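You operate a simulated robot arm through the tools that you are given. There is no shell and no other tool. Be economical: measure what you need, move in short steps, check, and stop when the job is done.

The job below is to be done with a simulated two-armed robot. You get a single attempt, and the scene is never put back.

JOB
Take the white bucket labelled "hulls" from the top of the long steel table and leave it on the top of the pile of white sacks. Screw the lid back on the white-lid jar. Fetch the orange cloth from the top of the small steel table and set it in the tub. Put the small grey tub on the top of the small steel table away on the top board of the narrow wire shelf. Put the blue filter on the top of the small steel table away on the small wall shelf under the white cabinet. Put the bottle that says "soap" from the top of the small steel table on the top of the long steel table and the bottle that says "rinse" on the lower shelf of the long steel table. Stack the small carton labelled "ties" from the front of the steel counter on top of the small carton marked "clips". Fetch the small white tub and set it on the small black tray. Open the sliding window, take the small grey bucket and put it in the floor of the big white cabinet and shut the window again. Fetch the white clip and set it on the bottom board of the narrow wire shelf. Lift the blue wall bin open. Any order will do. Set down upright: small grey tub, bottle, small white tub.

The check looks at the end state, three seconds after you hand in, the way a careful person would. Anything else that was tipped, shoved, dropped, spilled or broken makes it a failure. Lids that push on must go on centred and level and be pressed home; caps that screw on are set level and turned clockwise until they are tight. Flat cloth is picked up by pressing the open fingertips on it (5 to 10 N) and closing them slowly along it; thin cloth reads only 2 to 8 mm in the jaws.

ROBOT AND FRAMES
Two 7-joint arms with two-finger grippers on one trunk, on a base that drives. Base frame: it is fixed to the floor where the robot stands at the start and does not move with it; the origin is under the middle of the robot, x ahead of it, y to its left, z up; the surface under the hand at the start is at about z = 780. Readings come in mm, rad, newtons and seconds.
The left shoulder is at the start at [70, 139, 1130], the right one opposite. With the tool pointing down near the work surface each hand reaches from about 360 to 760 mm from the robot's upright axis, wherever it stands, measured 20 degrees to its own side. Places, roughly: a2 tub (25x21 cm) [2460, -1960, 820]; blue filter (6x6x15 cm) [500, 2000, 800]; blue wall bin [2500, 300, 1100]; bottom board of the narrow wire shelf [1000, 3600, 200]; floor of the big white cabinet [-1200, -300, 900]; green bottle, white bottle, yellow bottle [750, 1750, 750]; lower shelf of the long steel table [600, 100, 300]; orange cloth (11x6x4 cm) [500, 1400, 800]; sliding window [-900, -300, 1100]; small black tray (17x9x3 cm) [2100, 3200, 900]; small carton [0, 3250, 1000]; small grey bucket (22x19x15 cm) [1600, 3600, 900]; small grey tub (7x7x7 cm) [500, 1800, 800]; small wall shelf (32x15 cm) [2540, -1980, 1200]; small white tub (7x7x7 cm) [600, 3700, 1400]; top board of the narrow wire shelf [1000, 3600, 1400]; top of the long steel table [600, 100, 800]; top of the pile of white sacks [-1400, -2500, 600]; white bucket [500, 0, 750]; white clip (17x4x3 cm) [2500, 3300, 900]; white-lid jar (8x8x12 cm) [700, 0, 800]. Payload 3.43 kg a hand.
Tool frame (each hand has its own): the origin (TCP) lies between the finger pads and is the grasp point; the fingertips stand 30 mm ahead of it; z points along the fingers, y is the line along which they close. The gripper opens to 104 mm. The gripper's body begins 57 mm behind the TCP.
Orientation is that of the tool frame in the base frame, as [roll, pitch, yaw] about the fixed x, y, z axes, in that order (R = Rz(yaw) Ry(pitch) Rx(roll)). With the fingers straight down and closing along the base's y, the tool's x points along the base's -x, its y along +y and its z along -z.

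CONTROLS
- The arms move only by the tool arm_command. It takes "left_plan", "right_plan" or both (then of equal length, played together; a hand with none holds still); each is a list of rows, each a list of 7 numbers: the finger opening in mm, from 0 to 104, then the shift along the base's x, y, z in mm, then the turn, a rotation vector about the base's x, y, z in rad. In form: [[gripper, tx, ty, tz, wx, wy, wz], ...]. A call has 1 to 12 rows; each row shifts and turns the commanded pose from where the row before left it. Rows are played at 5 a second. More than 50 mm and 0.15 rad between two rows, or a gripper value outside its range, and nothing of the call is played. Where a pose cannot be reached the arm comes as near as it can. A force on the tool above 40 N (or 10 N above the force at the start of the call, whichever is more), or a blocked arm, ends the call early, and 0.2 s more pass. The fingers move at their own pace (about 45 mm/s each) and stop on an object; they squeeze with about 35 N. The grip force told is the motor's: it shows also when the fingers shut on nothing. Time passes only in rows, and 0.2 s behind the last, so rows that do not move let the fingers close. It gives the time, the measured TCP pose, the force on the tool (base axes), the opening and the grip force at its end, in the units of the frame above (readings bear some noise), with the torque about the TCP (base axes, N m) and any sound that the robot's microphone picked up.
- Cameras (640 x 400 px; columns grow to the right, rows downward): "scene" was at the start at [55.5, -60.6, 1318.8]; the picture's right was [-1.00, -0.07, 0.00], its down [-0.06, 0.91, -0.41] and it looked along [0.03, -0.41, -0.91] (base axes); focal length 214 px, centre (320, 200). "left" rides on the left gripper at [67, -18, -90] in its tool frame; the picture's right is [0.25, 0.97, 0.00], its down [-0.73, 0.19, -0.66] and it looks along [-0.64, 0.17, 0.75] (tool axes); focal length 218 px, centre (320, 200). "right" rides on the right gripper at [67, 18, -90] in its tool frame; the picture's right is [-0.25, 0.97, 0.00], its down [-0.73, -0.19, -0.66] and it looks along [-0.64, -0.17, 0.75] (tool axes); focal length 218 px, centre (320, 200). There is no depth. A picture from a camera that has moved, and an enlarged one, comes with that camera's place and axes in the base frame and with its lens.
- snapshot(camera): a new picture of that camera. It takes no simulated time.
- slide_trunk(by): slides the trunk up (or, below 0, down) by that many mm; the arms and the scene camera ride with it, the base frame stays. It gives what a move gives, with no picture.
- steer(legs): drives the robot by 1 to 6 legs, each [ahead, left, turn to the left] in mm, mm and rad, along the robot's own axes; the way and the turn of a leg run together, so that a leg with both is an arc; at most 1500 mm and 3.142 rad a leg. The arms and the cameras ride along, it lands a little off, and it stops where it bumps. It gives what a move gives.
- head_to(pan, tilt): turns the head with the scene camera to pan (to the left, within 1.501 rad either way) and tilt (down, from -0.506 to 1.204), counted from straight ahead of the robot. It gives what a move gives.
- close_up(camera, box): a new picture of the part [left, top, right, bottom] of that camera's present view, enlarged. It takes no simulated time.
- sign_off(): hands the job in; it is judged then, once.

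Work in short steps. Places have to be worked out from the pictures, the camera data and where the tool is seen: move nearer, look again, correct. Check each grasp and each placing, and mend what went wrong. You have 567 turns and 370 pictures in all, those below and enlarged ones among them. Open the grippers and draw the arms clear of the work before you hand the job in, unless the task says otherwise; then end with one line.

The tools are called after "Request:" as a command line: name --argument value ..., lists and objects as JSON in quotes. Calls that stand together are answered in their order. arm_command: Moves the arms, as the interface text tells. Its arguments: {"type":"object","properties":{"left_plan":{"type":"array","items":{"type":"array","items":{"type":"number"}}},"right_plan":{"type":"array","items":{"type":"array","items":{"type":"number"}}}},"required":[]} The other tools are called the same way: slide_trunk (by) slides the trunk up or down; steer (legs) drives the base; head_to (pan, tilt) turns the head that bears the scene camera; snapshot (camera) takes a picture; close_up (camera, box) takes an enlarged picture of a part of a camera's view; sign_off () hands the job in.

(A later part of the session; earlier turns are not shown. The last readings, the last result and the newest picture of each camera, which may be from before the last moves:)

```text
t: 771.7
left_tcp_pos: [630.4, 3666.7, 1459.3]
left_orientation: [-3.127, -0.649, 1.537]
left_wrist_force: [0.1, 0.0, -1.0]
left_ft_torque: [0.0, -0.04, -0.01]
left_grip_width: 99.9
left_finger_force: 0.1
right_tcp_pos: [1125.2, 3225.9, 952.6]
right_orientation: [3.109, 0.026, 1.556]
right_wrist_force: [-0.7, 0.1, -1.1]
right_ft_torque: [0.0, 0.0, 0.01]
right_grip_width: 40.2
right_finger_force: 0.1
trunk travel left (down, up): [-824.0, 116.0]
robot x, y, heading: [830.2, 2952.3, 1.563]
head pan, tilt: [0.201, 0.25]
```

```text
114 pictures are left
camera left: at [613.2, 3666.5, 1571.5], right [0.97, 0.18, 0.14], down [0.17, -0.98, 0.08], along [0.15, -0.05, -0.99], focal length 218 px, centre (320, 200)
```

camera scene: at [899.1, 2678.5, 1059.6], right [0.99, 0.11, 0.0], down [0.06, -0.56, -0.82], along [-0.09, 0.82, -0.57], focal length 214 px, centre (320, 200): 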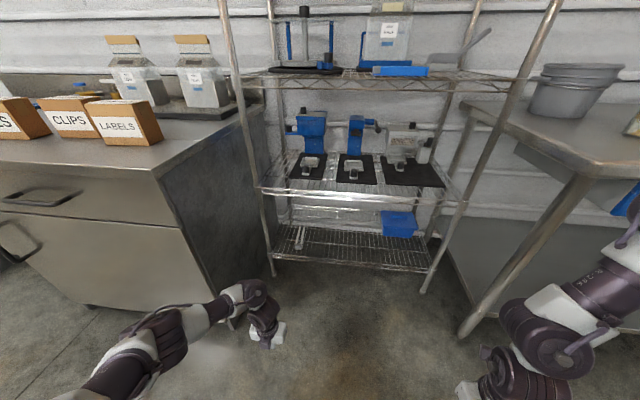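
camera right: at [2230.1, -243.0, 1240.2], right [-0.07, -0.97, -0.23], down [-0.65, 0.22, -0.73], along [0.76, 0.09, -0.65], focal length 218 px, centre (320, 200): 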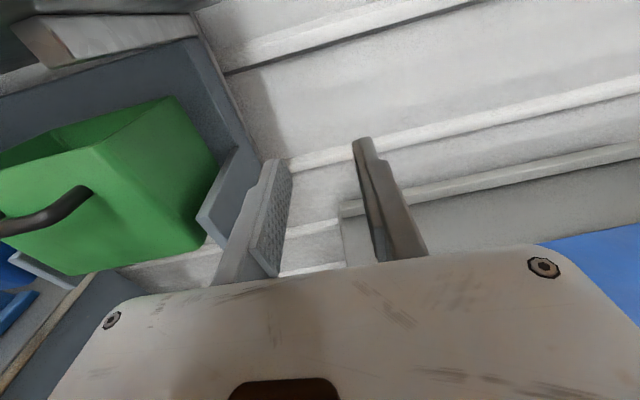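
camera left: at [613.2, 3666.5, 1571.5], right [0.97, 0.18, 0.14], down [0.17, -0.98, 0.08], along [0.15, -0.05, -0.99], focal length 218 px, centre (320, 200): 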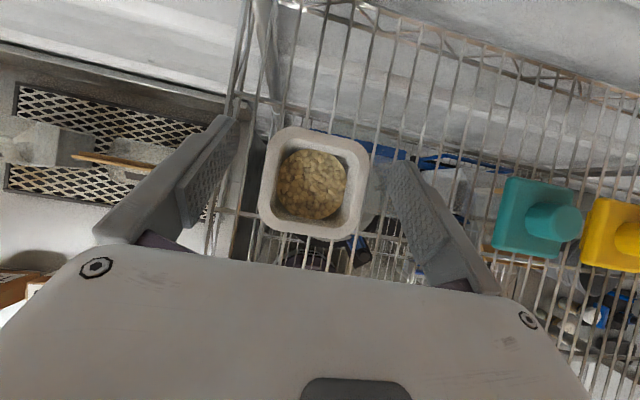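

Well centred. Lower 60 mm and close.

Request:
slide_trunk --by -58

Request:
snapshot --camera "left"

Request:
arm_command --left_plan '[[85, 0, 0, 0, 0, 0, 0], [70, 0, 0, 0, 0, 0, 0], [50, 0, 0, 0, 0, 0, 0], [50, 0, 0, 0, 0, 0, 0], [50, 0, 0, 0, 0, 0, 0]]'

```text
t: 772.7
left_tcp_pos: [629.9, 3667.1, 1401.4]
left_orientation: [-3.127, -0.649, 1.54]
left_wrist_force: [-0.3, 0.7, 0.8]
left_ft_torque: [0.0, 0.01, 0.0]
left_grip_width: 99.9
left_finger_force: 0.0
right_tcp_pos: [1126.2, 3225.3, 894.9]
right_orientation: [3.111, 0.027, 1.554]
right_wrist_force: [-0.1, 0.3, 0.7]
right_ft_torque: [-0.01, -0.03, 0.0]
right_grip_width: 39.9
right_finger_force: 0.0
trunk travel left (down, up): [-766.0, 174.0]
robot x, y, heading: [829.1, 2950.3, 1.562]
head pan, tilt: [0.201, 0.25]
```

```text
113 pictures are left
camera left: at [613.1, 3666.6, 1513.4], right [0.97, 0.18, 0.14], down [0.17, -0.98, 0.08], along [0.15, -0.05, -0.99], focal length 218 px, centre (320, 200)
```

left: 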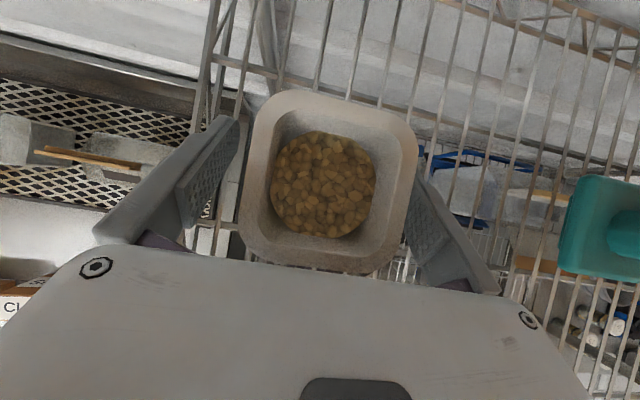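

```text
t: 773.9
left_tcp_pos: [629.6, 3667.3, 1401.1]
left_orientation: [-3.129, -0.649, 1.537]
left_wrist_force: [0.0, -0.2, 0.5]
left_ft_torque: [-0.01, 0.02, 0.01]
left_grip_width: 61.1
left_finger_force: 35.2
right_tcp_pos: [1124.7, 3226.4, 894.6]
right_orientation: [3.112, 0.026, 1.556]
right_wrist_force: [-1.1, -0.7, -0.6]
right_ft_torque: [0.0, 0.0, 0.04]
right_grip_width: 40.1
right_finger_force: 0.2
trunk travel left (down, up): [-766.0, 174.0]
robot x, y, heading: [827.7, 2951.1, 1.564]
head pan, tilt: [0.201, 0.25]
```

Tub held (61 mm). Lift, back off and carry it to the black tray.

Request:
slide_trunk --by 170

Request:
snapshot --camera "left"

Request:
steer --legs '[[-440, 0, 0], [0, -1150, 0], [0, 0, -0.36]]'

Request:
head_to --pan 0 --tilt 0.6

Request:
snapshot --camera "scene"

```text
t: 775.8
left_tcp_pos: [629.6, 3668.5, 1571.5]
left_orientation: [-3.127, -0.651, 1.537]
left_wrist_force: [-0.5, 0.2, -0.2]
left_ft_torque: [-0.01, 0.02, 0.04]
left_grip_width: 61.2
left_finger_force: 34.9
right_tcp_pos: [1125.5, 3225.7, 1064.2]
right_orientation: [3.113, 0.026, 1.554]
right_wrist_force: [-0.5, -0.1, -0.4]
right_ft_torque: [-0.03, -0.02, -0.03]
right_grip_width: 39.9
right_finger_force: 0.1
trunk travel left (down, up): [-936.0, 4.0]
robot x, y, heading: [826.2, 2948.1, 1.565]
head pan, tilt: [0.201, 0.25]
```

```text
112 pictures are left
camera left: at [613.2, 3667.2, 1683.0], right [0.97, 0.18, 0.14], down [0.17, -0.98, 0.08], along [0.15, -0.05, -0.99], focal length 218 px, centre (320, 200)
```

left: 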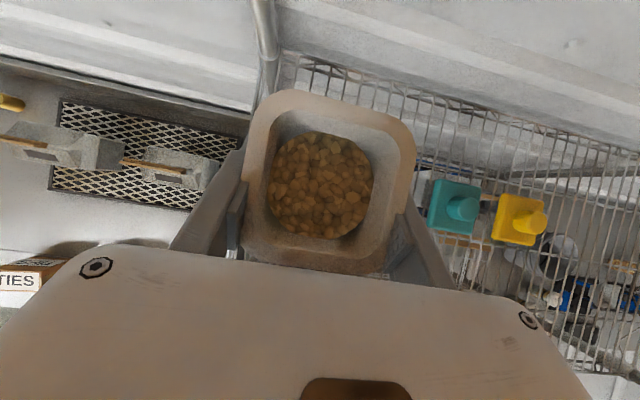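

```text
t: 785.0
left_tcp_pos: [2050.4, 3262.3, 1571.3]
left_orientation: [-3.127, -0.649, 1.184]
left_wrist_force: [-0.4, 0.4, -1.9]
left_ft_torque: [0.04, -0.01, 0.02]
left_grip_width: 61.2
left_finger_force: 35.1
right_tcp_pos: [2364.8, 2674.5, 1064.8]
right_orientation: [3.108, 0.027, 1.202]
right_wrist_force: [-0.8, 0.2, 0.0]
right_ft_torque: [-0.01, -0.03, -0.02]
right_grip_width: 40.2
right_finger_force: 0.0
trunk travel left (down, up): [-936.0, 4.0]
robot x, y, heading: [1991.9, 2521.4, 1.211]
head pan, tilt: [0.201, 0.25]
```

```text
t: 785.9
left_tcp_pos: [2052.1, 3260.6, 1570.8]
left_orientation: [-3.13, -0.649, 1.185]
left_wrist_force: [0.0, -0.7, -0.4]
left_ft_torque: [0.01, -0.01, 0.0]
left_grip_width: 61.3
left_finger_force: 35.3
right_tcp_pos: [2364.3, 2675.3, 1064.9]
right_orientation: [3.111, 0.027, 1.203]
right_wrist_force: [0.6, 0.0, 0.9]
right_ft_torque: [0.03, -0.01, -0.01]
right_grip_width: 40.0
right_finger_force: 0.0
trunk travel left (down, up): [-936.0, 4.0]
robot x, y, heading: [1991.0, 2515.6, 1.214]
head pan, tilt: [0.0, 0.6]
```

```text
111 pictures are left
camera scene: at [2039.8, 2648.2, 1671.7], right [0.94, -0.35, 0.0], down [-0.2, -0.53, -0.83], along [0.29, 0.77, -0.56], focal length 214 px, centre (320, 200)
```

scene: 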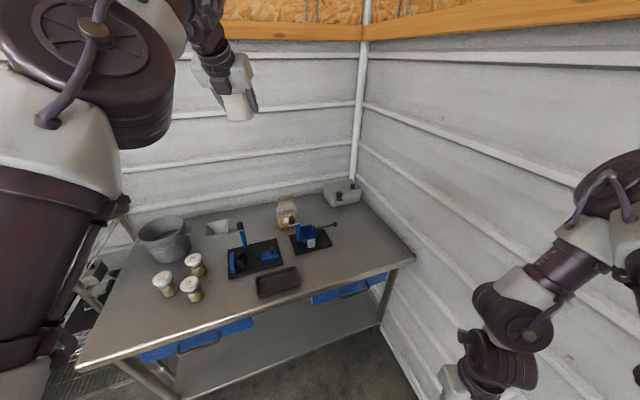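

Request:
close_up --camera "scene" --box '[200, 210, 340, 310]'

```text
4.00 times, centred on (270, 260) of scene
camera zoom: at [2039.8, 2648.2, 1671.7], right [0.94, -0.35, 0.0], down [-0.2, -0.53, -0.83], along [0.29, 0.77, -0.56], focal length 858 px, centre (520, -40)
```

zoom: 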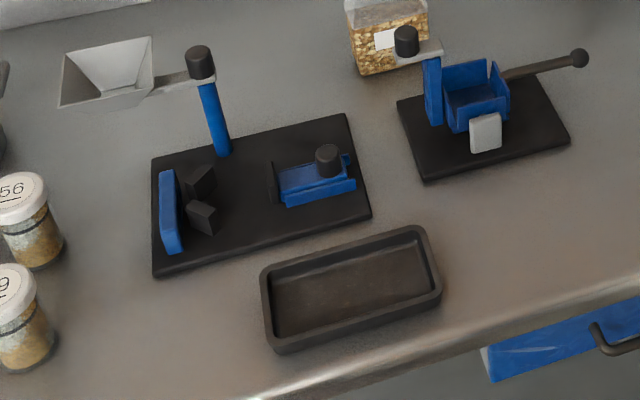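

Tray centre ≈ (2068, 3217), long axis along x. Turn a bit more toward +y, position over the tray and lower.

Request:
steer --legs '[[0, 0, 0.14], [-22, -127, 0]]'

Request:
slide_trunk --by -400

Request:
slide_trunk --by -130

Request:
snapshot --camera "left"

Request:
snapshot --camera "scene"

```text
t: 787.8
left_tcp_pos: [2053.6, 3216.0, 1570.0]
left_orientation: [-3.132, -0.649, 1.336]
left_wrist_force: [0.2, -0.8, -0.4]
left_ft_torque: [-0.01, -0.05, -0.03]
left_grip_width: 61.2
left_finger_force: 35.1
right_tcp_pos: [2452.1, 2681.3, 1066.0]
right_orientation: [3.105, 0.028, 1.35]
right_wrist_force: [0.2, 0.7, 0.2]
right_ft_torque: [0.02, -0.02, 0.0]
right_grip_width: 40.3
right_finger_force: 0.1
trunk travel left (down, up): [-936.0, 4.0]
robot x, y, heading: [2106.9, 2470.5, 1.357]
head pan, tilt: [0.0, 0.6]
```

```text
t: 791.6
left_tcp_pos: [2061.1, 3214.0, 1170.9]
left_orientation: [-3.128, -0.649, 1.331]
left_wrist_force: [-0.4, 0.1, -2.0]
left_ft_torque: [-0.04, 0.01, -0.02]
left_grip_width: 61.2
left_finger_force: 34.8
right_tcp_pos: [2456.2, 2678.7, 664.3]
right_orientation: [3.11, 0.026, 1.35]
right_wrist_force: [0.0, -0.3, 0.9]
right_ft_torque: [-0.04, -0.01, 0.01]
right_grip_width: 39.9
right_finger_force: 0.1
trunk travel left (down, up): [-536.0, 404.0]
robot x, y, heading: [2106.0, 2472.6, 1.356]
head pan, tilt: [0.0, 0.6]
```

```text
t: 793.2
left_tcp_pos: [2060.0, 3214.1, 1041.6]
left_orientation: [-3.127, -0.648, 1.33]
left_wrist_force: [-1.1, 0.0, -0.5]
left_ft_torque: [0.02, 0.0, 0.03]
left_grip_width: 61.1
left_finger_force: 34.5
right_tcp_pos: [2455.6, 2680.0, 535.4]
right_orientation: [3.11, 0.026, 1.349]
right_wrist_force: [0.0, -0.4, -0.6]
right_ft_torque: [-0.02, -0.02, -0.01]
right_grip_width: 40.2
right_finger_force: 0.1
trunk travel left (down, up): [-406.0, 534.0]
robot x, y, heading: [2108.8, 2468.1, 1.359]
head pan, tilt: [0.0, 0.6]
```

```text
109 pictures are left
camera left: at [2044.3, 3216.7, 1153.3], right [0.99, -0.03, 0.14], down [-0.04, -1.0, 0.08], along [0.14, -0.08, -0.99], focal length 218 px, centre (320, 200)
```

left: 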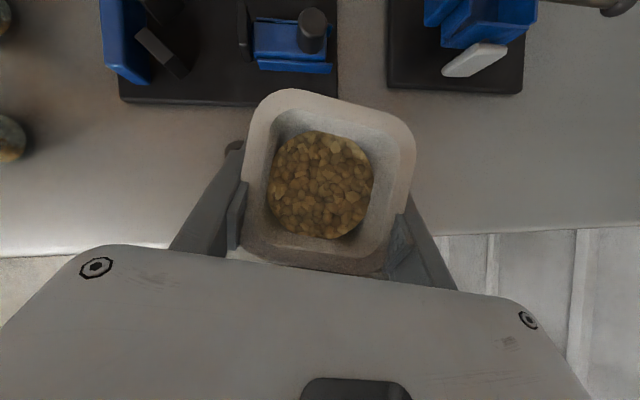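

```text
108 pictures are left
camera scene: at [2138.3, 2605.5, 1141.7], right [0.98, -0.21, 0.0], down [-0.12, -0.55, -0.82], along [0.17, 0.81, -0.57], focal length 214 px, centre (320, 200)
```

scene: 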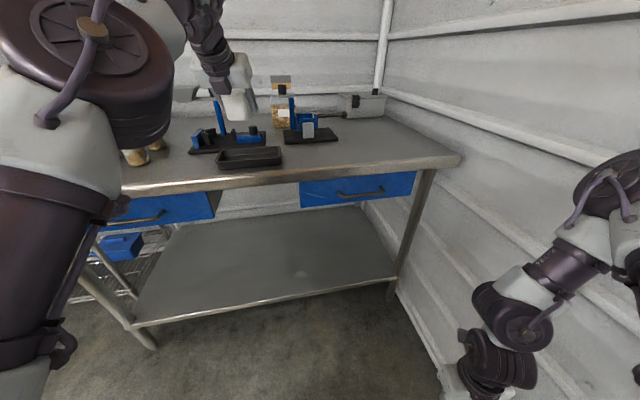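

Alignment good. Lower 92 mm, then slow final rows.

Request:
slide_trunk --by -92

Request:
close_up --camera "scene" --box '[150, 60, 350, 200]'

```text
t: 794.4
left_tcp_pos: [2059.7, 3213.3, 950.3]
left_orientation: [-3.128, -0.651, 1.332]
left_wrist_force: [1.1, 0.0, -1.7]
left_ft_torque: [-0.02, -0.03, -0.02]
left_grip_width: 61.4
left_finger_force: 35.2
right_tcp_pos: [2455.4, 2679.7, 443.0]
right_orientation: [3.109, 0.024, 1.348]
right_wrist_force: [-0.4, -0.6, 0.0]
right_ft_torque: [-0.01, -0.01, 0.0]
right_grip_width: 40.1
right_finger_force: 0.0
trunk travel left (down, up): [-314.0, 626.0]
robot x, y, heading: [2110.8, 2468.3, 1.357]
head pan, tilt: [0.0, 0.6]
```

```text
2.86 times, centred on (250, 130) of scene
camera zoom: at [2138.3, 2605.5, 1049.7], right [0.98, -0.21, 0.0], down [-0.12, -0.55, -0.83], along [0.17, 0.81, -0.56], focal length 613 px, centre (520, 400)
```

zoom: 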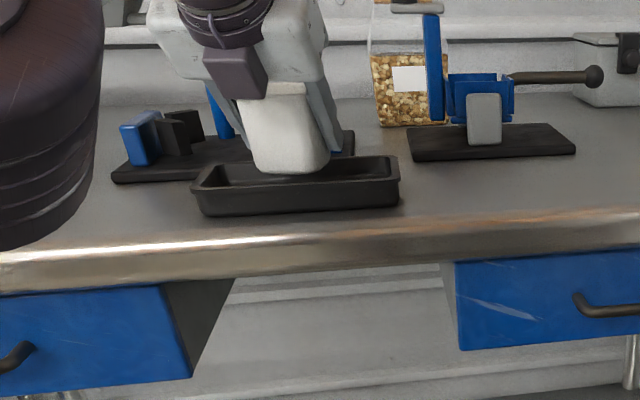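

Request:
arm_command --left_plan '[[50, 0, 0, -3, 0, 0, 0], [50, 0, 0, -3, 0, 0, 0], [50, 0, 0, -3, 0, 0, 0], [50, 0, 0, -3, 0, 0, 0], [50, 0, 0, 0, 0, 0, 0]]'

Request:
arm_command --left_plan '[[50, 0, 0, -3, 0, 0, 0], [50, 0, 0, -2, 0, 0, 0], [50, 0, 0, -2, 0, 0, 0], [50, 0, 0, 0, 0, 0, 0]]'

```text
t: 795.6
left_tcp_pos: [2061.7, 3212.5, 936.8]
left_orientation: [-3.129, -0.65, 1.332]
left_wrist_force: [0.3, -0.7, -1.5]
left_ft_torque: [-0.01, -0.04, 0.0]
left_grip_width: 61.2
left_finger_force: 35.3
right_tcp_pos: [2455.1, 2679.3, 443.1]
right_orientation: [3.11, 0.027, 1.349]
right_wrist_force: [0.1, -0.4, -0.6]
right_ft_torque: [0.01, 0.01, -0.02]
right_grip_width: 39.8
right_finger_force: 0.1
trunk travel left (down, up): [-314.0, 626.0]
robot x, y, heading: [2105.9, 2474.1, 1.355]
head pan, tilt: [0.0, 0.6]
```

```text
t: 796.6
left_tcp_pos: [2061.1, 3214.4, 930.8]
left_orientation: [-3.127, -0.649, 1.332]
left_wrist_force: [-0.3, -0.1, -0.7]
left_ft_torque: [-0.04, 0.02, 0.01]
left_grip_width: 61.1
left_finger_force: 34.9
right_tcp_pos: [2455.2, 2679.6, 444.0]
right_orientation: [3.109, 0.027, 1.35]
right_wrist_force: [-0.2, 0.5, -1.2]
right_ft_torque: [-0.03, -0.04, 0.02]
right_grip_width: 39.8
right_finger_force: 0.1
trunk travel left (down, up): [-314.0, 626.0]
robot x, y, heading: [2107.3, 2470.9, 1.358]
head pan, tilt: [0.0, 0.6]
```

Request:
arm_command --left_plan '[[50, 0, 0, -2, 0, 0, 0], [50, 0, 0, -2, 0, 0, 0], [50, 0, 0, -2, 0, 0, 0], [50, 0, 0, 0, 0, 0, 0]]'

Request:
close_up --camera "scene" --box '[150, 60, 350, 200]'

```text
t: 797.6
left_tcp_pos: [2061.0, 3213.8, 927.2]
left_orientation: [-3.128, -0.652, 1.333]
left_wrist_force: [0.3, 3.7, 10.1]
left_ft_torque: [-0.14, 0.08, -0.01]
left_grip_width: 61.2
left_finger_force: 35.3
right_tcp_pos: [2456.3, 2679.4, 443.4]
right_orientation: [3.11, 0.023, 1.348]
right_wrist_force: [0.1, 0.1, -0.1]
right_ft_torque: [0.01, -0.04, -0.04]
right_grip_width: 40.1
right_finger_force: 0.0
trunk travel left (down, up): [-314.0, 626.0]
robot x, y, heading: [2109.7, 2470.2, 1.357]
head pan, tilt: [0.0, 0.6]
```

```text
2.86 times, centred on (250, 130) of scene
camera zoom: at [2138.6, 2604.8, 1049.9], right [0.98, -0.21, 0.0], down [-0.12, -0.55, -0.83], along [0.17, 0.81, -0.56], focal length 613 px, centre (520, 400)
```

zoom: 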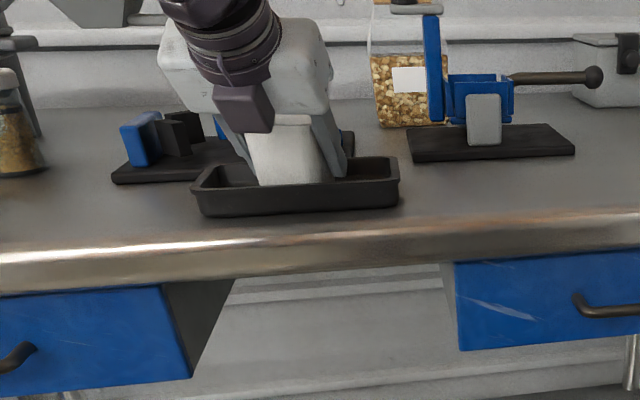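

Tub rests in the tray. Release and raise.

Request:
arm_command --left_plan '[[62, 0, 0, 1, 0, 0, 0], [72, 0, 0, 0, 0, 0, 0], [84, 0, 0, 0, 0, 0, 0], [84, 0, 0, 0, 0, 0, 0]]'

Request:
slide_trunk --by 120

Request:
close_up --camera "scene" --box '[150, 90, 350, 230]'

```text
t: 798.6
left_tcp_pos: [2060.0, 3212.8, 926.5]
left_orientation: [-3.127, -0.651, 1.331]
left_wrist_force: [0.5, 0.3, 0.0]
left_ft_torque: [0.01, 0.01, -0.02]
left_grip_width: 83.9
left_finger_force: 0.2
right_tcp_pos: [2455.7, 2678.5, 442.2]
right_orientation: [3.111, 0.026, 1.349]
right_wrist_force: [-0.2, -0.7, 0.0]
right_ft_torque: [0.01, -0.06, 0.0]
right_grip_width: 40.0
right_finger_force: 0.1
trunk travel left (down, up): [-314.0, 626.0]
robot x, y, heading: [2106.7, 2469.8, 1.355]
head pan, tilt: [0.0, 0.6]
```

```text
t: 800.1
left_tcp_pos: [2060.1, 3214.8, 1045.7]
left_orientation: [-3.126, -0.649, 1.331]
left_wrist_force: [-0.5, -0.1, -0.8]
left_ft_torque: [-0.02, -0.02, -0.01]
left_grip_width: 84.0
left_finger_force: 0.0
right_tcp_pos: [2455.9, 2680.3, 563.8]
right_orientation: [3.111, 0.026, 1.35]
right_wrist_force: [-0.7, 0.5, -0.6]
right_ft_torque: [-0.02, 0.01, 0.02]
right_grip_width: 40.3
right_finger_force: 0.1
trunk travel left (down, up): [-434.0, 506.0]
robot x, y, heading: [2105.0, 2468.6, 1.36]
head pan, tilt: [0.0, 0.6]
```

```text
2.86 times, centred on (250, 160) of scene
camera zoom: at [2138.5, 2605.9, 1169.5], right [0.98, -0.21, 0.0], down [-0.12, -0.55, -0.82], along [0.17, 0.81, -0.57], focal length 613 px, centre (520, 314)
```

zoom: 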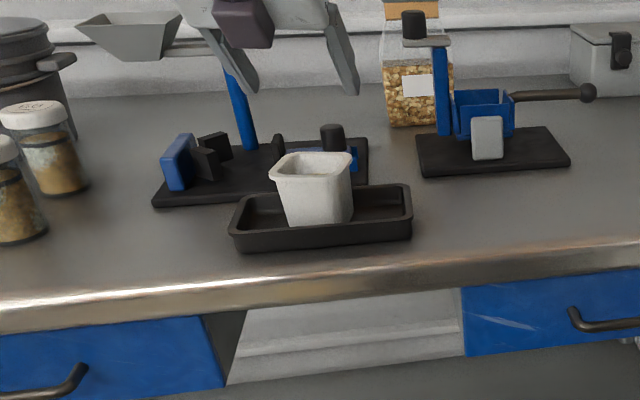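

White tub done. Next the small grey tub: raise, and go to the small steel table's left end facing −y.

Request:
slide_trunk --by 250

Request:
steer --legs '[[0, 0, 0.213], [0, 1480, 0], [0, 270, 0], [0, 0, -3.1415]]'

Request:
head_to --pan 0.1 --tilt 0.7

Request:
snapshot --camera "scene"

Request:
snapshot --camera "left"

```text
t: 802.7
left_tcp_pos: [2060.5, 3214.5, 1295.8]
left_orientation: [-3.127, -0.65, 1.332]
left_wrist_force: [0.4, 0.3, -0.4]
left_ft_torque: [-0.01, 0.03, -0.04]
left_grip_width: 84.0
left_finger_force: 0.2
right_tcp_pos: [2454.7, 2679.6, 812.8]
right_orientation: [3.11, 0.025, 1.349]
right_wrist_force: [0.3, -0.3, -0.2]
right_ft_torque: [0.0, -0.01, 0.04]
right_grip_width: 40.0
right_finger_force: 0.1
trunk travel left (down, up): [-684.0, 256.0]
robot x, y, heading: [2108.8, 2470.0, 1.357]
head pan, tilt: [0.0, 0.6]
```

```text
t: 819.9
left_tcp_pos: [512.8, 1774.6, 1294.8]
left_orientation: [-3.129, -0.648, -1.575]
left_wrist_force: [0.4, -0.5, -0.3]
left_ft_torque: [0.01, 0.02, 0.0]
left_grip_width: 83.9
left_finger_force: 0.0
right_tcp_pos: [4.5, 2201.9, 813.7]
right_orientation: [3.11, 0.025, -1.559]
right_wrist_force: [-0.5, -0.6, 0.4]
right_ft_torque: [0.0, 0.01, -0.01]
right_grip_width: 40.1
right_finger_force: 0.1
trunk travel left (down, up): [-684.0, 256.0]
robot x, y, heading: [295.7, 2485.5, -1.553]
head pan, tilt: [0.0, 0.6]
```

```text
t: 820.5
left_tcp_pos: [513.1, 1774.0, 1295.7]
left_orientation: [-3.128, -0.649, -1.577]
left_wrist_force: [0.1, 0.4, 0.5]
left_ft_torque: [0.01, 0.0, 0.03]
left_grip_width: 84.1
left_finger_force: 0.0
right_tcp_pos: [4.6, 2202.5, 812.8]
right_orientation: [3.11, 0.026, -1.559]
right_wrist_force: [-0.2, 0.5, 0.7]
right_ft_torque: [-0.03, 0.02, 0.05]
right_grip_width: 39.9
right_finger_force: 0.0
trunk travel left (down, up): [-684.0, 256.0]
robot x, y, heading: [296.4, 2487.1, -1.551]
head pan, tilt: [0.099, 0.7]
```

```text
104 pictures are left
camera scene: at [306.6, 2350.0, 1411.0], right [-0.99, -0.12, 0.0], down [-0.08, 0.64, -0.77], along [0.09, -0.76, -0.64], focal length 214 px, centre (320, 200)
```

scene: 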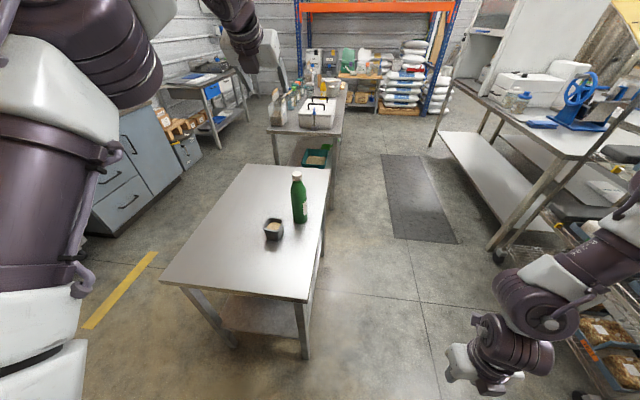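

```text
103 pictures are left
camera left: at [529.4, 1775.2, 1407.0], right [-0.97, -0.21, 0.14], down [-0.2, 0.98, 0.08], along [-0.16, 0.05, -0.99], focal length 218 px, centre (320, 200)
```

left: 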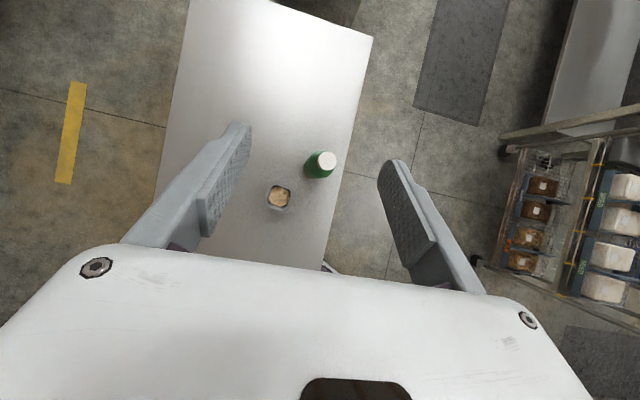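

Grey tub ≈ (543,1815). Adjust, open, and lower in steps.

Request:
steer --legs '[[-42, 30, -0.02]]'

Request:
arm_command --left_plan '[[100, 0, 0, 0, 0, 0, 0], [100, 0, 0, 0, 0, 0, 0]]'

Request:
slide_trunk --by -370

Request:
snapshot --camera "left"

```text
t: 821.5
left_tcp_pos: [525.3, 1806.4, 1292.8]
left_orientation: [-3.125, -0.645, -1.598]
left_wrist_force: [0.1, -0.5, -0.4]
left_ft_torque: [0.03, -0.02, 0.01]
left_grip_width: 84.1
left_finger_force: 0.1
right_tcp_pos: [25.9, 2246.5, 812.1]
right_orientation: [3.113, 0.027, -1.58]
right_wrist_force: [-0.6, -0.4, -0.2]
right_ft_torque: [0.05, -0.05, 0.03]
right_grip_width: 39.8
right_finger_force: 0.0
trunk travel left (down, up): [-684.0, 256.0]
robot x, y, heading: [324.8, 2525.3, -1.574]
head pan, tilt: [0.099, 0.7]
```

```text
t: 822.1
left_tcp_pos: [526.9, 1810.6, 1293.7]
left_orientation: [-3.126, -0.648, -1.597]
left_wrist_force: [0.4, -0.2, 0.4]
left_ft_torque: [-0.01, 0.02, 0.01]
left_grip_width: 100.1
left_finger_force: 0.1
right_tcp_pos: [28.6, 2248.3, 812.3]
right_orientation: [3.109, 0.026, -1.579]
right_wrist_force: [-0.4, 0.0, -0.3]
right_ft_torque: [0.0, 0.01, -0.01]
right_grip_width: 40.1
right_finger_force: 0.1
trunk travel left (down, up): [-684.0, 256.0]
robot x, y, heading: [323.0, 2523.5, -1.57]
head pan, tilt: [0.099, 0.7]
```

```text
t: 825.7
left_tcp_pos: [527.2, 1810.8, 924.3]
left_orientation: [-3.126, -0.647, -1.597]
left_wrist_force: [0.5, 0.2, -0.9]
left_ft_torque: [0.02, 0.0, 0.02]
left_grip_width: 100.4
left_finger_force: 0.1
right_tcp_pos: [28.0, 2248.3, 443.3]
right_orientation: [3.112, 0.025, -1.578]
right_wrist_force: [0.5, -0.7, 0.2]
right_ft_torque: [-0.03, 0.02, -0.01]
right_grip_width: 40.1
right_finger_force: 0.0
trunk travel left (down, up): [-314.0, 626.0]
robot x, y, heading: [327.9, 2526.4, -1.569]
head pan, tilt: [0.099, 0.7]
```

```text
102 pictures are left
camera left: at [544.2, 1811.4, 1036.6], right [-0.97, -0.18, 0.14], down [-0.17, 0.98, 0.08], along [-0.15, 0.05, -0.99], focal length 218 px, centre (320, 200)
```

left: 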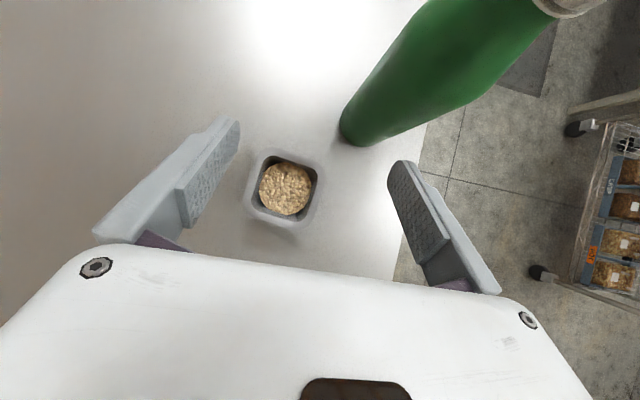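

Shift 20 mm left, then lower 92 mm and close.

Request:
steer --legs '[[-5, 20, 0]]'

Request:
slide_trunk --by -90

Request:
snapshot --camera "left"

```text
t: 826.5
left_tcp_pos: [548.8, 1816.8, 923.8]
left_orientation: [-3.128, -0.649, -1.598]
left_wrist_force: [-0.2, -0.4, 0.6]
left_ft_torque: [0.01, 0.04, 0.0]
left_grip_width: 99.9
left_finger_force: 0.1
right_tcp_pos: [48.7, 2255.2, 443.0]
right_orientation: [3.109, 0.025, -1.58]
right_wrist_force: [0.0, 0.2, -0.2]
right_ft_torque: [0.0, 0.01, -0.05]
right_grip_width: 40.2
right_finger_force: 0.1
trunk travel left (down, up): [-314.0, 626.0]
robot x, y, heading: [342.6, 2532.1, -1.568]
head pan, tilt: [0.099, 0.7]
```

```text
t: 827.7
left_tcp_pos: [548.2, 1817.0, 835.4]
left_orientation: [-3.127, -0.65, -1.597]
left_wrist_force: [0.8, 0.4, -0.6]
left_ft_torque: [0.02, 0.02, -0.01]
left_grip_width: 100.1
left_finger_force: 0.1
right_tcp_pos: [47.7, 2254.4, 353.7]
right_orientation: [3.111, 0.023, -1.579]
right_wrist_force: [0.3, 0.7, 0.7]
right_ft_torque: [0.0, 0.0, 0.0]
right_grip_width: 40.1
right_finger_force: 0.0
trunk travel left (down, up): [-224.0, 716.0]
robot x, y, heading: [345.7, 2534.6, -1.573]
head pan, tilt: [0.099, 0.7]
```

```text
101 pictures are left
camera left: at [563.8, 1816.6, 946.8], right [-0.97, -0.18, 0.14], down [-0.17, 0.98, 0.08], along [-0.15, 0.05, -0.99], focal length 218 px, centre (320, 200)
```

left: 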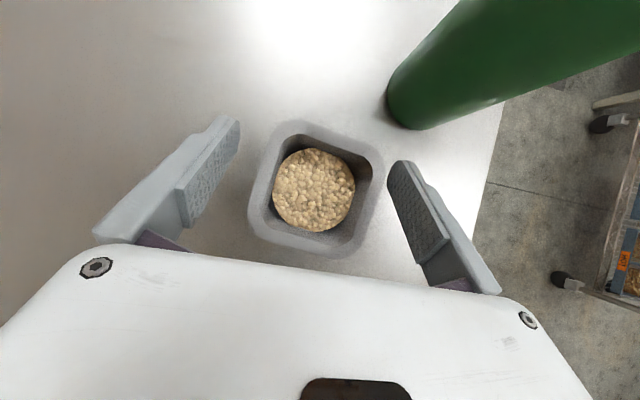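

Request:
slide_trunk --by -14

Request:
arm_command --left_plan '[[85, 0, 0, 0, 0, 0, 0], [70, 0, 0, 0, 0, 0, 0], [50, 0, 0, 0, 0, 0, 0], [45, 0, 0, 0, 0, 0, 0], [45, 0, 0, 0, 0, 0, 0]]'

Request:
slide_trunk --by 100

Request:
snapshot --camera "left"

```text
t: 828.3
left_tcp_pos: [547.0, 1816.5, 821.5]
left_orientation: [-3.128, -0.649, -1.598]
left_wrist_force: [-0.8, -0.2, 0.3]
left_ft_torque: [0.0, 0.0, -0.02]
left_grip_width: 99.8
left_finger_force: 0.2
right_tcp_pos: [47.7, 2255.4, 339.9]
right_orientation: [3.109, 0.025, -1.579]
right_wrist_force: [-0.2, -0.3, -0.6]
right_ft_torque: [0.01, 0.02, -0.01]
right_grip_width: 39.9
right_finger_force: 0.1
trunk travel left (down, up): [-210.0, 730.0]
robot x, y, heading: [346.4, 2532.6, -1.568]
head pan, tilt: [0.099, 0.7]
```

```text
t: 829.5
left_tcp_pos: [547.0, 1815.8, 820.6]
left_orientation: [-3.129, -0.648, -1.596]
left_wrist_force: [-0.2, 0.0, 0.4]
left_ft_torque: [-0.03, 0.03, 0.0]
left_grip_width: 60.7
left_finger_force: 36.0
right_tcp_pos: [48.4, 2254.3, 338.2]
right_orientation: [3.11, 0.025, -1.581]
right_wrist_force: [0.1, -0.1, -0.1]
right_ft_torque: [-0.01, -0.04, 0.01]
right_grip_width: 40.0
right_finger_force: 0.2
trunk travel left (down, up): [-210.0, 730.0]
robot x, y, heading: [345.1, 2534.5, -1.569]
head pan, tilt: [0.099, 0.7]
```

```text
t: 830.9
left_tcp_pos: [546.8, 1815.6, 920.9]
left_orientation: [-3.127, -0.647, -1.598]
left_wrist_force: [0.5, -1.0, -0.2]
left_ft_torque: [0.01, -0.04, 0.02]
left_grip_width: 60.8
left_finger_force: 34.7
right_tcp_pos: [46.8, 2254.2, 438.9]
right_orientation: [3.11, 0.027, -1.579]
right_wrist_force: [0.9, -0.2, -0.1]
right_ft_torque: [-0.01, 0.01, -0.01]
right_grip_width: 39.9
right_finger_force: 0.1
trunk travel left (down, up): [-310.0, 630.0]
robot x, y, heading: [341.6, 2531.2, -1.57]
head pan, tilt: [0.099, 0.7]
```

```text
100 pictures are left
camera left: at [563.8, 1815.9, 1032.1], right [-0.97, -0.18, 0.14], down [-0.17, 0.98, 0.08], along [-0.15, 0.05, -0.99], focal length 218 px, centre (320, 200)
```

left: 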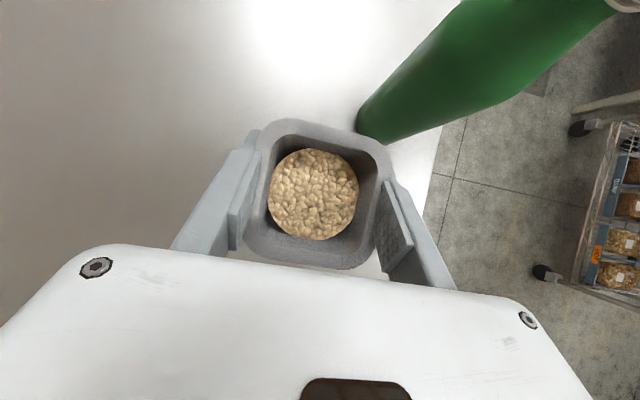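

Held. Raise to the top and carry it to the wire shelf's top board.

Request:
slide_trunk --by 400

Request:
slide_trunk --by 225

Request:
steer --legs '[[0, 0, 3.1415], [0, -723, 0], [150, 0, 0]]'

Request:
snapshot --camera "left"

```text
t: 834.7
left_tcp_pos: [547.8, 1814.5, 1320.6]
left_orientation: [-3.128, -0.647, -1.596]
left_wrist_force: [-0.3, 0.8, -0.8]
left_ft_torque: [0.01, -0.01, 0.02]
left_grip_width: 60.5
left_finger_force: 35.8
right_tcp_pos: [48.3, 2254.3, 839.4]
right_orientation: [3.111, 0.027, -1.58]
right_wrist_force: [0.7, 0.0, -0.4]
right_ft_torque: [0.02, 0.01, 0.01]
right_grip_width: 40.1
right_finger_force: 0.0
trunk travel left (down, up): [-710.0, 230.0]
robot x, y, heading: [346.9, 2531.8, -1.571]
head pan, tilt: [0.099, 0.7]
```

```text
t: 837.0
left_tcp_pos: [548.0, 1816.5, 1545.8]
left_orientation: [-3.128, -0.649, -1.596]
left_wrist_force: [-1.1, -1.1, -0.2]
left_ft_torque: [0.03, 0.01, 0.02]
left_grip_width: 60.5
left_finger_force: 35.4
right_tcp_pos: [48.3, 2254.0, 1064.7]
right_orientation: [3.11, 0.027, -1.58]
right_wrist_force: [-0.8, 0.6, -0.1]
right_ft_torque: [-0.04, -0.01, 0.02]
right_grip_width: 40.0
right_finger_force: 0.0
trunk travel left (down, up): [-935.0, 5.0]
robot x, y, heading: [346.8, 2531.6, -1.57]
head pan, tilt: [0.099, 0.7]
```

```text
t: 849.3
left_tcp_pos: [842.7, 3398.2, 1549.8]
left_orientation: [-3.125, -0.651, 1.57]
left_wrist_force: [-0.2, -0.9, -1.7]
left_ft_torque: [0.02, 0.07, -0.01]
left_grip_width: 60.7
left_finger_force: 34.6
right_tcp_pos: [1352.9, 2973.8, 1064.8]
right_orientation: [3.11, 0.023, 1.587]
right_wrist_force: [0.9, 0.6, -0.2]
right_ft_torque: [0.04, 0.01, 0.02]
right_grip_width: 39.9
right_finger_force: 0.0
trunk travel left (down, up): [-935.0, 5.0]
robot x, y, heading: [1064.8, 2691.7, 1.603]
head pan, tilt: [0.099, 0.7]
```

```text
99 pictures are left
camera left: at [826.6, 3397.0, 1660.1], right [0.97, 0.21, 0.14], down [0.2, -0.98, 0.08], along [0.15, -0.05, -0.99], focal length 218 px, centre (320, 200)
```

left: 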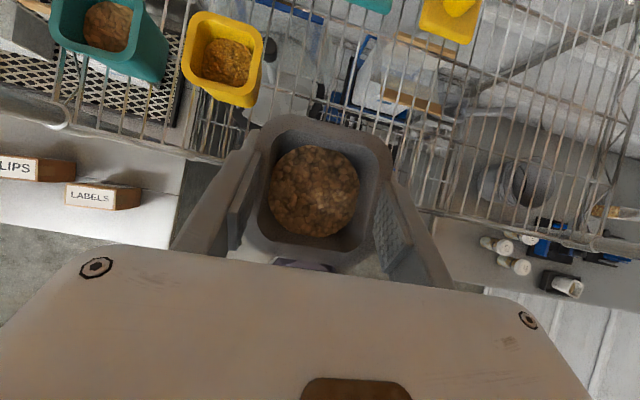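

Request:
steer --legs '[[135, -30, -0.03]]'

Request:
slide_trunk --by -125

Request:
snapshot --camera "left"

Request:
head_to --pan 0.25 --tilt 0.25

Request:
close_up --camera "scene" --box '[180, 110, 440, 280]'

```text
t: 850.7
left_tcp_pos: [889.9, 3538.6, 1549.0]
left_orientation: [-3.128, -0.653, 1.542]
left_wrist_force: [1.3, -0.6, -0.7]
left_ft_torque: [0.0, -0.05, 0.02]
left_grip_width: 60.6
left_finger_force: 35.3
right_tcp_pos: [1388.7, 3100.2, 1064.7]
right_orientation: [3.108, 0.023, 1.559]
right_wrist_force: [0.2, -0.9, 0.0]
right_ft_torque: [0.02, -0.02, 0.02]
right_grip_width: 40.1
right_finger_force: 0.0
trunk travel left (down, up): [-935.0, 5.0]
robot x, y, heading: [1091.7, 2824.8, 1.568]
head pan, tilt: [0.099, 0.7]
```

```text
t: 852.2
left_tcp_pos: [891.0, 3544.7, 1420.9]
left_orientation: [-3.127, -0.649, 1.542]
left_wrist_force: [-0.5, 1.0, -1.2]
left_ft_torque: [0.02, 0.05, 0.0]
left_grip_width: 60.6
left_finger_force: 34.9
right_tcp_pos: [1389.6, 3104.0, 938.5]
right_orientation: [3.111, 0.028, 1.559]
right_wrist_force: [0.3, -0.1, -0.2]
right_ft_torque: [0.0, -0.03, 0.01]
right_grip_width: 40.3
right_finger_force: 0.0
trunk travel left (down, up): [-810.0, 130.0]
robot x, y, heading: [1092.5, 2825.9, 1.565]
head pan, tilt: [0.099, 0.7]
```

```text
98 pictures are left
camera left: at [875.1, 3544.8, 1533.0], right [0.97, 0.18, 0.14], down [0.17, -0.98, 0.08], along [0.15, -0.05, -0.99], focal length 218 px, centre (320, 200)
```

left: 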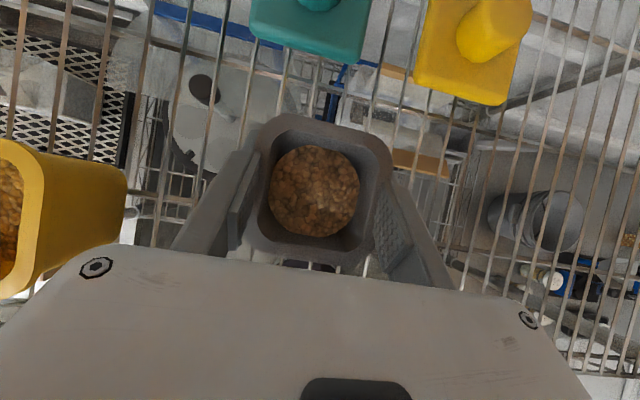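

```text
t: 853.1
left_tcp_pos: [891.6, 3544.9, 1422.0]
left_orientation: [-3.13, -0.649, 1.542]
left_wrist_force: [0.3, -1.0, -0.3]
left_ft_torque: [0.03, -0.01, 0.01]
left_grip_width: 60.4
left_finger_force: 35.0
right_tcp_pos: [1389.0, 3102.9, 939.3]
right_orientation: [3.11, 0.026, 1.559]
right_wrist_force: [-0.2, 0.1, -0.1]
right_ft_torque: [-0.02, 0.0, 0.02]
right_grip_width: 40.0
right_finger_force: 0.0
trunk travel left (down, up): [-810.0, 130.0]
robot x, y, heading: [1092.7, 2826.8, 1.57]
head pan, tilt: [0.25, 0.25]
```

```text
2.35 times, centred on (310, 195) of scene
camera zoom: at [1070.5, 2967.7, 1577.8], right [0.97, 0.24, 0.0], down [0.06, -0.24, -0.97], along [-0.23, 0.94, -0.25], focal length 505 px, centre (344, 212)
```

zoom: 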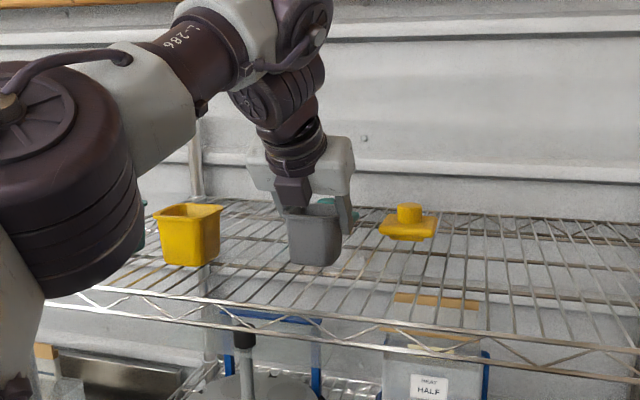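

Clear spot. Lower in small rows until contact.

Request:
slide_trunk --by -16

Request:
arm_command --left_plan '[[45, 0, 0, -3, 0, 0, 0], [45, 0, 0, -3, 0, 0, 0], [45, 0, 0, -2, 0, 0, 0], [45, 0, 0, -2, 0, 0, 0], [45, 0, 0, 0, 0, 0, 0]]'

Request:
arm_command --left_plan '[[45, 0, 0, -2, 0, 0, 0], [45, 0, 0, -2, 0, 0, 0], [45, 0, 0, -2, 0, 0, 0], [45, 0, 0, 0, 0, 0, 0]]'

```text
t: 853.7
left_tcp_pos: [893.2, 3540.3, 1411.5]
left_orientation: [-3.128, -0.66, 1.541]
left_wrist_force: [-1.5, 3.7, 31.1]
left_ft_torque: [-0.18, -0.02, 0.04]
left_grip_width: 60.7
left_finger_force: 35.0
right_tcp_pos: [1388.9, 3101.0, 924.9]
right_orientation: [3.11, 0.023, 1.559]
right_wrist_force: [0.4, -0.1, 0.0]
right_ft_torque: [0.0, 0.02, 0.0]
right_grip_width: 40.1
right_finger_force: 0.1
trunk travel left (down, up): [-794.0, 146.0]
robot x, y, heading: [1089.8, 2824.5, 1.561]
head pan, tilt: [0.25, 0.25]
```

```text
t: 854.4
left_tcp_pos: [891.8, 3541.6, 1407.5]
left_orientation: [-3.131, -0.667, 1.54]
left_wrist_force: [-0.8, -5.0, 14.5]
left_ft_torque: [-0.66, -0.17, -0.07]
left_grip_width: 60.7
left_finger_force: 34.5
right_tcp_pos: [1389.3, 3102.5, 923.5]
right_orientation: [3.11, 0.024, 1.559]
right_wrist_force: [-0.1, 0.5, 0.3]
right_ft_torque: [-0.05, 0.0, -0.04]
right_grip_width: 40.0
right_finger_force: 0.1
trunk travel left (down, up): [-794.0, 146.0]
robot x, y, heading: [1094.2, 2828.7, 1.568]
head pan, tilt: [0.25, 0.25]
stopped in row 3 (left hand): the force on the tool passed its limit at 42 N (the readings are from after the stop); the commanded pose is now the measured one
```

```text
t: 855.1
left_tcp_pos: [891.4, 3542.9, 1406.7]
left_orientation: [-3.129, -0.679, 1.542]
left_wrist_force: [-0.3, -4.0, 11.8]
left_ft_torque: [-0.54, -0.14, 0.0]
left_grip_width: 60.7
left_finger_force: 35.4
right_tcp_pos: [1388.8, 3102.3, 923.5]
right_orientation: [3.111, 0.024, 1.558]
right_wrist_force: [-0.2, -0.2, 0.0]
right_ft_torque: [-0.02, 0.04, -0.02]
right_grip_width: 39.9
right_finger_force: 0.0
trunk travel left (down, up): [-794.0, 146.0]
robot x, y, heading: [1091.8, 2829.1, 1.564]
head pan, tilt: [0.25, 0.25]
stopped in row 3 (left hand): the force on the tool passed its limit at 42 N (the readings are from after the stop); the commanded pose is now the measured one
```

On the board. Ease and release, then raise.

Request:
arm_command --left_plan '[[60, 0, 0, 2, 0, 0, 0], [72, 0, 0, 0, 0, 0, 0], [88, 0, 0, 0, 0, 0, 0], [88, 0, 0, 0, 0, 0, 0]]'

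Request:
slide_trunk --by 145

Request:
close_up --camera "scene" --box '[180, 130, 440, 300]'

```text
t: 856.1
left_tcp_pos: [890.7, 3545.0, 1405.5]
left_orientation: [-3.13, -0.671, 1.543]
left_wrist_force: [-0.7, 0.1, -0.3]
left_ft_torque: [0.02, -0.05, 0.01]
left_grip_width: 87.9
left_finger_force: 0.0
right_tcp_pos: [1388.7, 3103.9, 922.5]
right_orientation: [3.111, 0.026, 1.558]
right_wrist_force: [0.0, 0.0, 0.6]
right_ft_torque: [-0.01, -0.01, 0.0]
right_grip_width: 39.9
right_finger_force: 0.0
trunk travel left (down, up): [-794.0, 146.0]
robot x, y, heading: [1090.9, 2826.4, 1.564]
head pan, tilt: [0.25, 0.25]
```

```text
t: 857.8
left_tcp_pos: [891.4, 3544.4, 1552.3]
left_orientation: [-3.132, -0.672, 1.543]
left_wrist_force: [-0.7, 0.5, -0.5]
left_ft_torque: [0.02, 0.01, 0.01]
left_grip_width: 87.9
left_finger_force: 0.1
right_tcp_pos: [1388.5, 3102.7, 1067.8]
right_orientation: [3.11, 0.027, 1.559]
right_wrist_force: [0.4, 0.5, -0.4]
right_ft_torque: [-0.01, 0.03, 0.0]
right_grip_width: 39.8
right_finger_force: 0.0
trunk travel left (down, up): [-939.0, 1.0]
robot x, y, heading: [1093.5, 2829.6, 1.565]
head pan, tilt: [0.25, 0.25]
```

```text
2.35 times, centred on (310, 215) of scene
camera zoom: at [1070.5, 2968.1, 1706.8], right [0.97, 0.24, 0.0], down [0.06, -0.24, -0.97], along [-0.23, 0.94, -0.25], focal length 505 px, centre (344, 165)
```

zoom: 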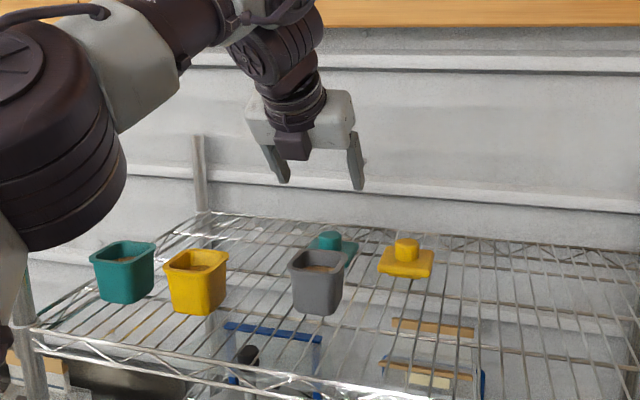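

Grey tub is placed. Next the cartons on the steel counter: move over and look closely.

Request:
steer --legs '[[-430, 0, 0.006], [0, 900, 0]]'

Request:
head_to --pan 0.15 --tilt 0.65

Request:
snapshot --camera "scene"

```text
t: 864.9
left_tcp_pos: [9.8, 3111.9, 1551.9]
left_orientation: [-3.13, -0.671, 1.517]
left_wrist_force: [0.4, 0.2, -0.2]
left_ft_torque: [0.03, 0.0, 0.01]
left_grip_width: 87.8
left_finger_force: 0.1
right_tcp_pos: [495.3, 2659.4, 1069.1]
right_orientation: [3.111, 0.027, 1.533]
right_wrist_force: [-0.3, -0.4, -0.1]
right_ft_torque: [-0.02, 0.02, -0.02]
right_grip_width: 39.8
right_finger_force: 0.1
trunk travel left (down, up): [-939.0, 1.0]
robot x, y, heading: [190.5, 2390.8, 1.539]
head pan, tilt: [0.25, 0.25]
```

```text
t: 865.8
left_tcp_pos: [6.7, 3112.1, 1551.4]
left_orientation: [-3.131, -0.671, 1.517]
left_wrist_force: [1.0, -0.2, -0.7]
left_ft_torque: [0.04, 0.0, 0.0]
left_grip_width: 88.2
left_finger_force: 0.0
right_tcp_pos: [493.1, 2658.8, 1068.3]
right_orientation: [3.108, 0.025, 1.535]
right_wrist_force: [0.2, 0.3, 0.1]
right_ft_torque: [0.02, 0.03, 0.02]
right_grip_width: 39.9
right_finger_force: 0.0
trunk travel left (down, up): [-939.0, 1.0]
robot x, y, heading: [189.9, 2391.3, 1.543]
head pan, tilt: [0.15, 0.649]
```

```text
95 pictures are left
camera scene: at [181.8, 2526.4, 1670.4], right [0.99, 0.12, 0.0], down [0.07, -0.6, -0.8], along [-0.1, 0.79, -0.6], focal length 214 px, centre (320, 200)
```

scene: 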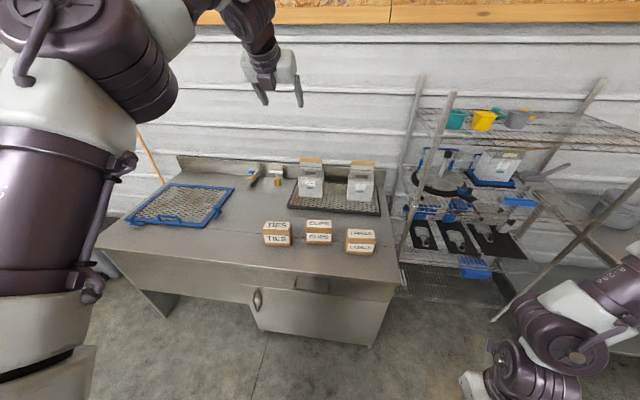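

Request:
close_up --camera "scene" --box '[240, 200, 400, 280]'

```text
4.00 times, centred on (320, 240) of scene
camera zoom: at [181.8, 2526.4, 1670.4], right [0.99, 0.12, 0.0], down [0.07, -0.6, -0.8], along [-0.1, 0.79, -0.6], focal length 858 px, centre (320, 40)
```

zoom: 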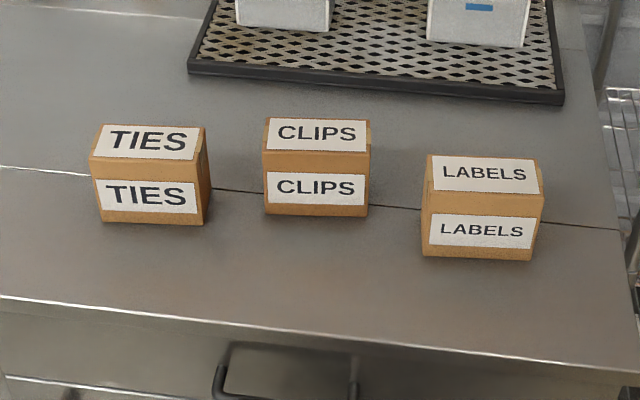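

The boxes are ~120 wide, ~55 deep, ~100 tall. I need a tool-down grasp closing along y: untilt while lowering, then yaw +90°.

Request:
arm_command --left_plan '[[90, 0, 0, -45, 0, 0, 0], [90, 0, 0, -45, 0, 0, 0], [90, 0, 0, -45, -0.1, 0, 0], [90, 0, 0, -40, -0.12, 0, 0], [90, 0, 0, -40, -0.12, 0, 0], [90, 0, 0, -30, -0.12, 0, 0], [90, 0, 0, -20, -0.12, 0, 0], [90, 0, 0, -10, -0.09, 0, 0]]'

Request:
arm_command --left_plan '[[90, 0, 0, 0, 0, 0, 0.14], [90, 0, 0, 0, 0, 0, 0.14], [90, 0, 0, 0, 0, 0, 0.14], [90, 0, 0, 0, 0, 0, 0.14], [90, 0, 0, 0, 0, 0, 0.14], [90, 0, 0, 0, 0, 0, 0.14], [90, 0, 0, 0, 0, 0, 0.14], [90, 0, 0, 0, 0, 0, 0.14], [90, 0, 0, 0, 0, 0, 0.14], [90, 0, 0, 0, 0, 0, 0.14], [90, 0, 0, 0, 0, 0, 0.14], [90, 0, 0, 0, 0, 0, 0.03]]'

```text
t: 867.6
left_tcp_pos: [42.4, 3067.1, 1271.8]
left_orientation: [3.121, -0.002, 1.531]
left_wrist_force: [0.4, 0.6, 0.0]
left_ft_torque: [-0.02, 0.01, -0.01]
left_grip_width: 90.0
left_finger_force: 0.0
left hand out of reach, approached as far as the arm can: row 7, 8
right_tcp_pos: [491.8, 2659.8, 1067.7]
right_orientation: [3.108, 0.027, 1.534]
right_wrist_force: [-0.9, 0.1, 0.0]
right_ft_torque: [0.01, -0.02, -0.01]
right_grip_width: 40.1
right_finger_force: 0.1
trunk travel left (down, up): [-939.0, 1.0]
robot x, y, heading: [185.8, 2388.4, 1.541]
head pan, tilt: [0.15, 0.649]
```

```text
t: 870.2
left_tcp_pos: [43.0, 3066.4, 1269.9]
left_orientation: [3.119, -0.006, 3.102]
left_wrist_force: [0.5, 0.7, -0.1]
left_ft_torque: [0.0, -0.03, 0.04]
left_grip_width: 89.9
left_finger_force: 0.1
right_tcp_pos: [494.0, 2658.6, 1068.3]
right_orientation: [3.11, 0.026, 1.534]
right_wrist_force: [0.1, -0.3, 0.3]
right_ft_torque: [0.01, 0.0, 0.01]
right_grip_width: 40.2
right_finger_force: 0.2
trunk travel left (down, up): [-939.0, 1.0]
robot x, y, heading: [192.7, 2389.4, 1.541]
head pan, tilt: [0.15, 0.649]
```

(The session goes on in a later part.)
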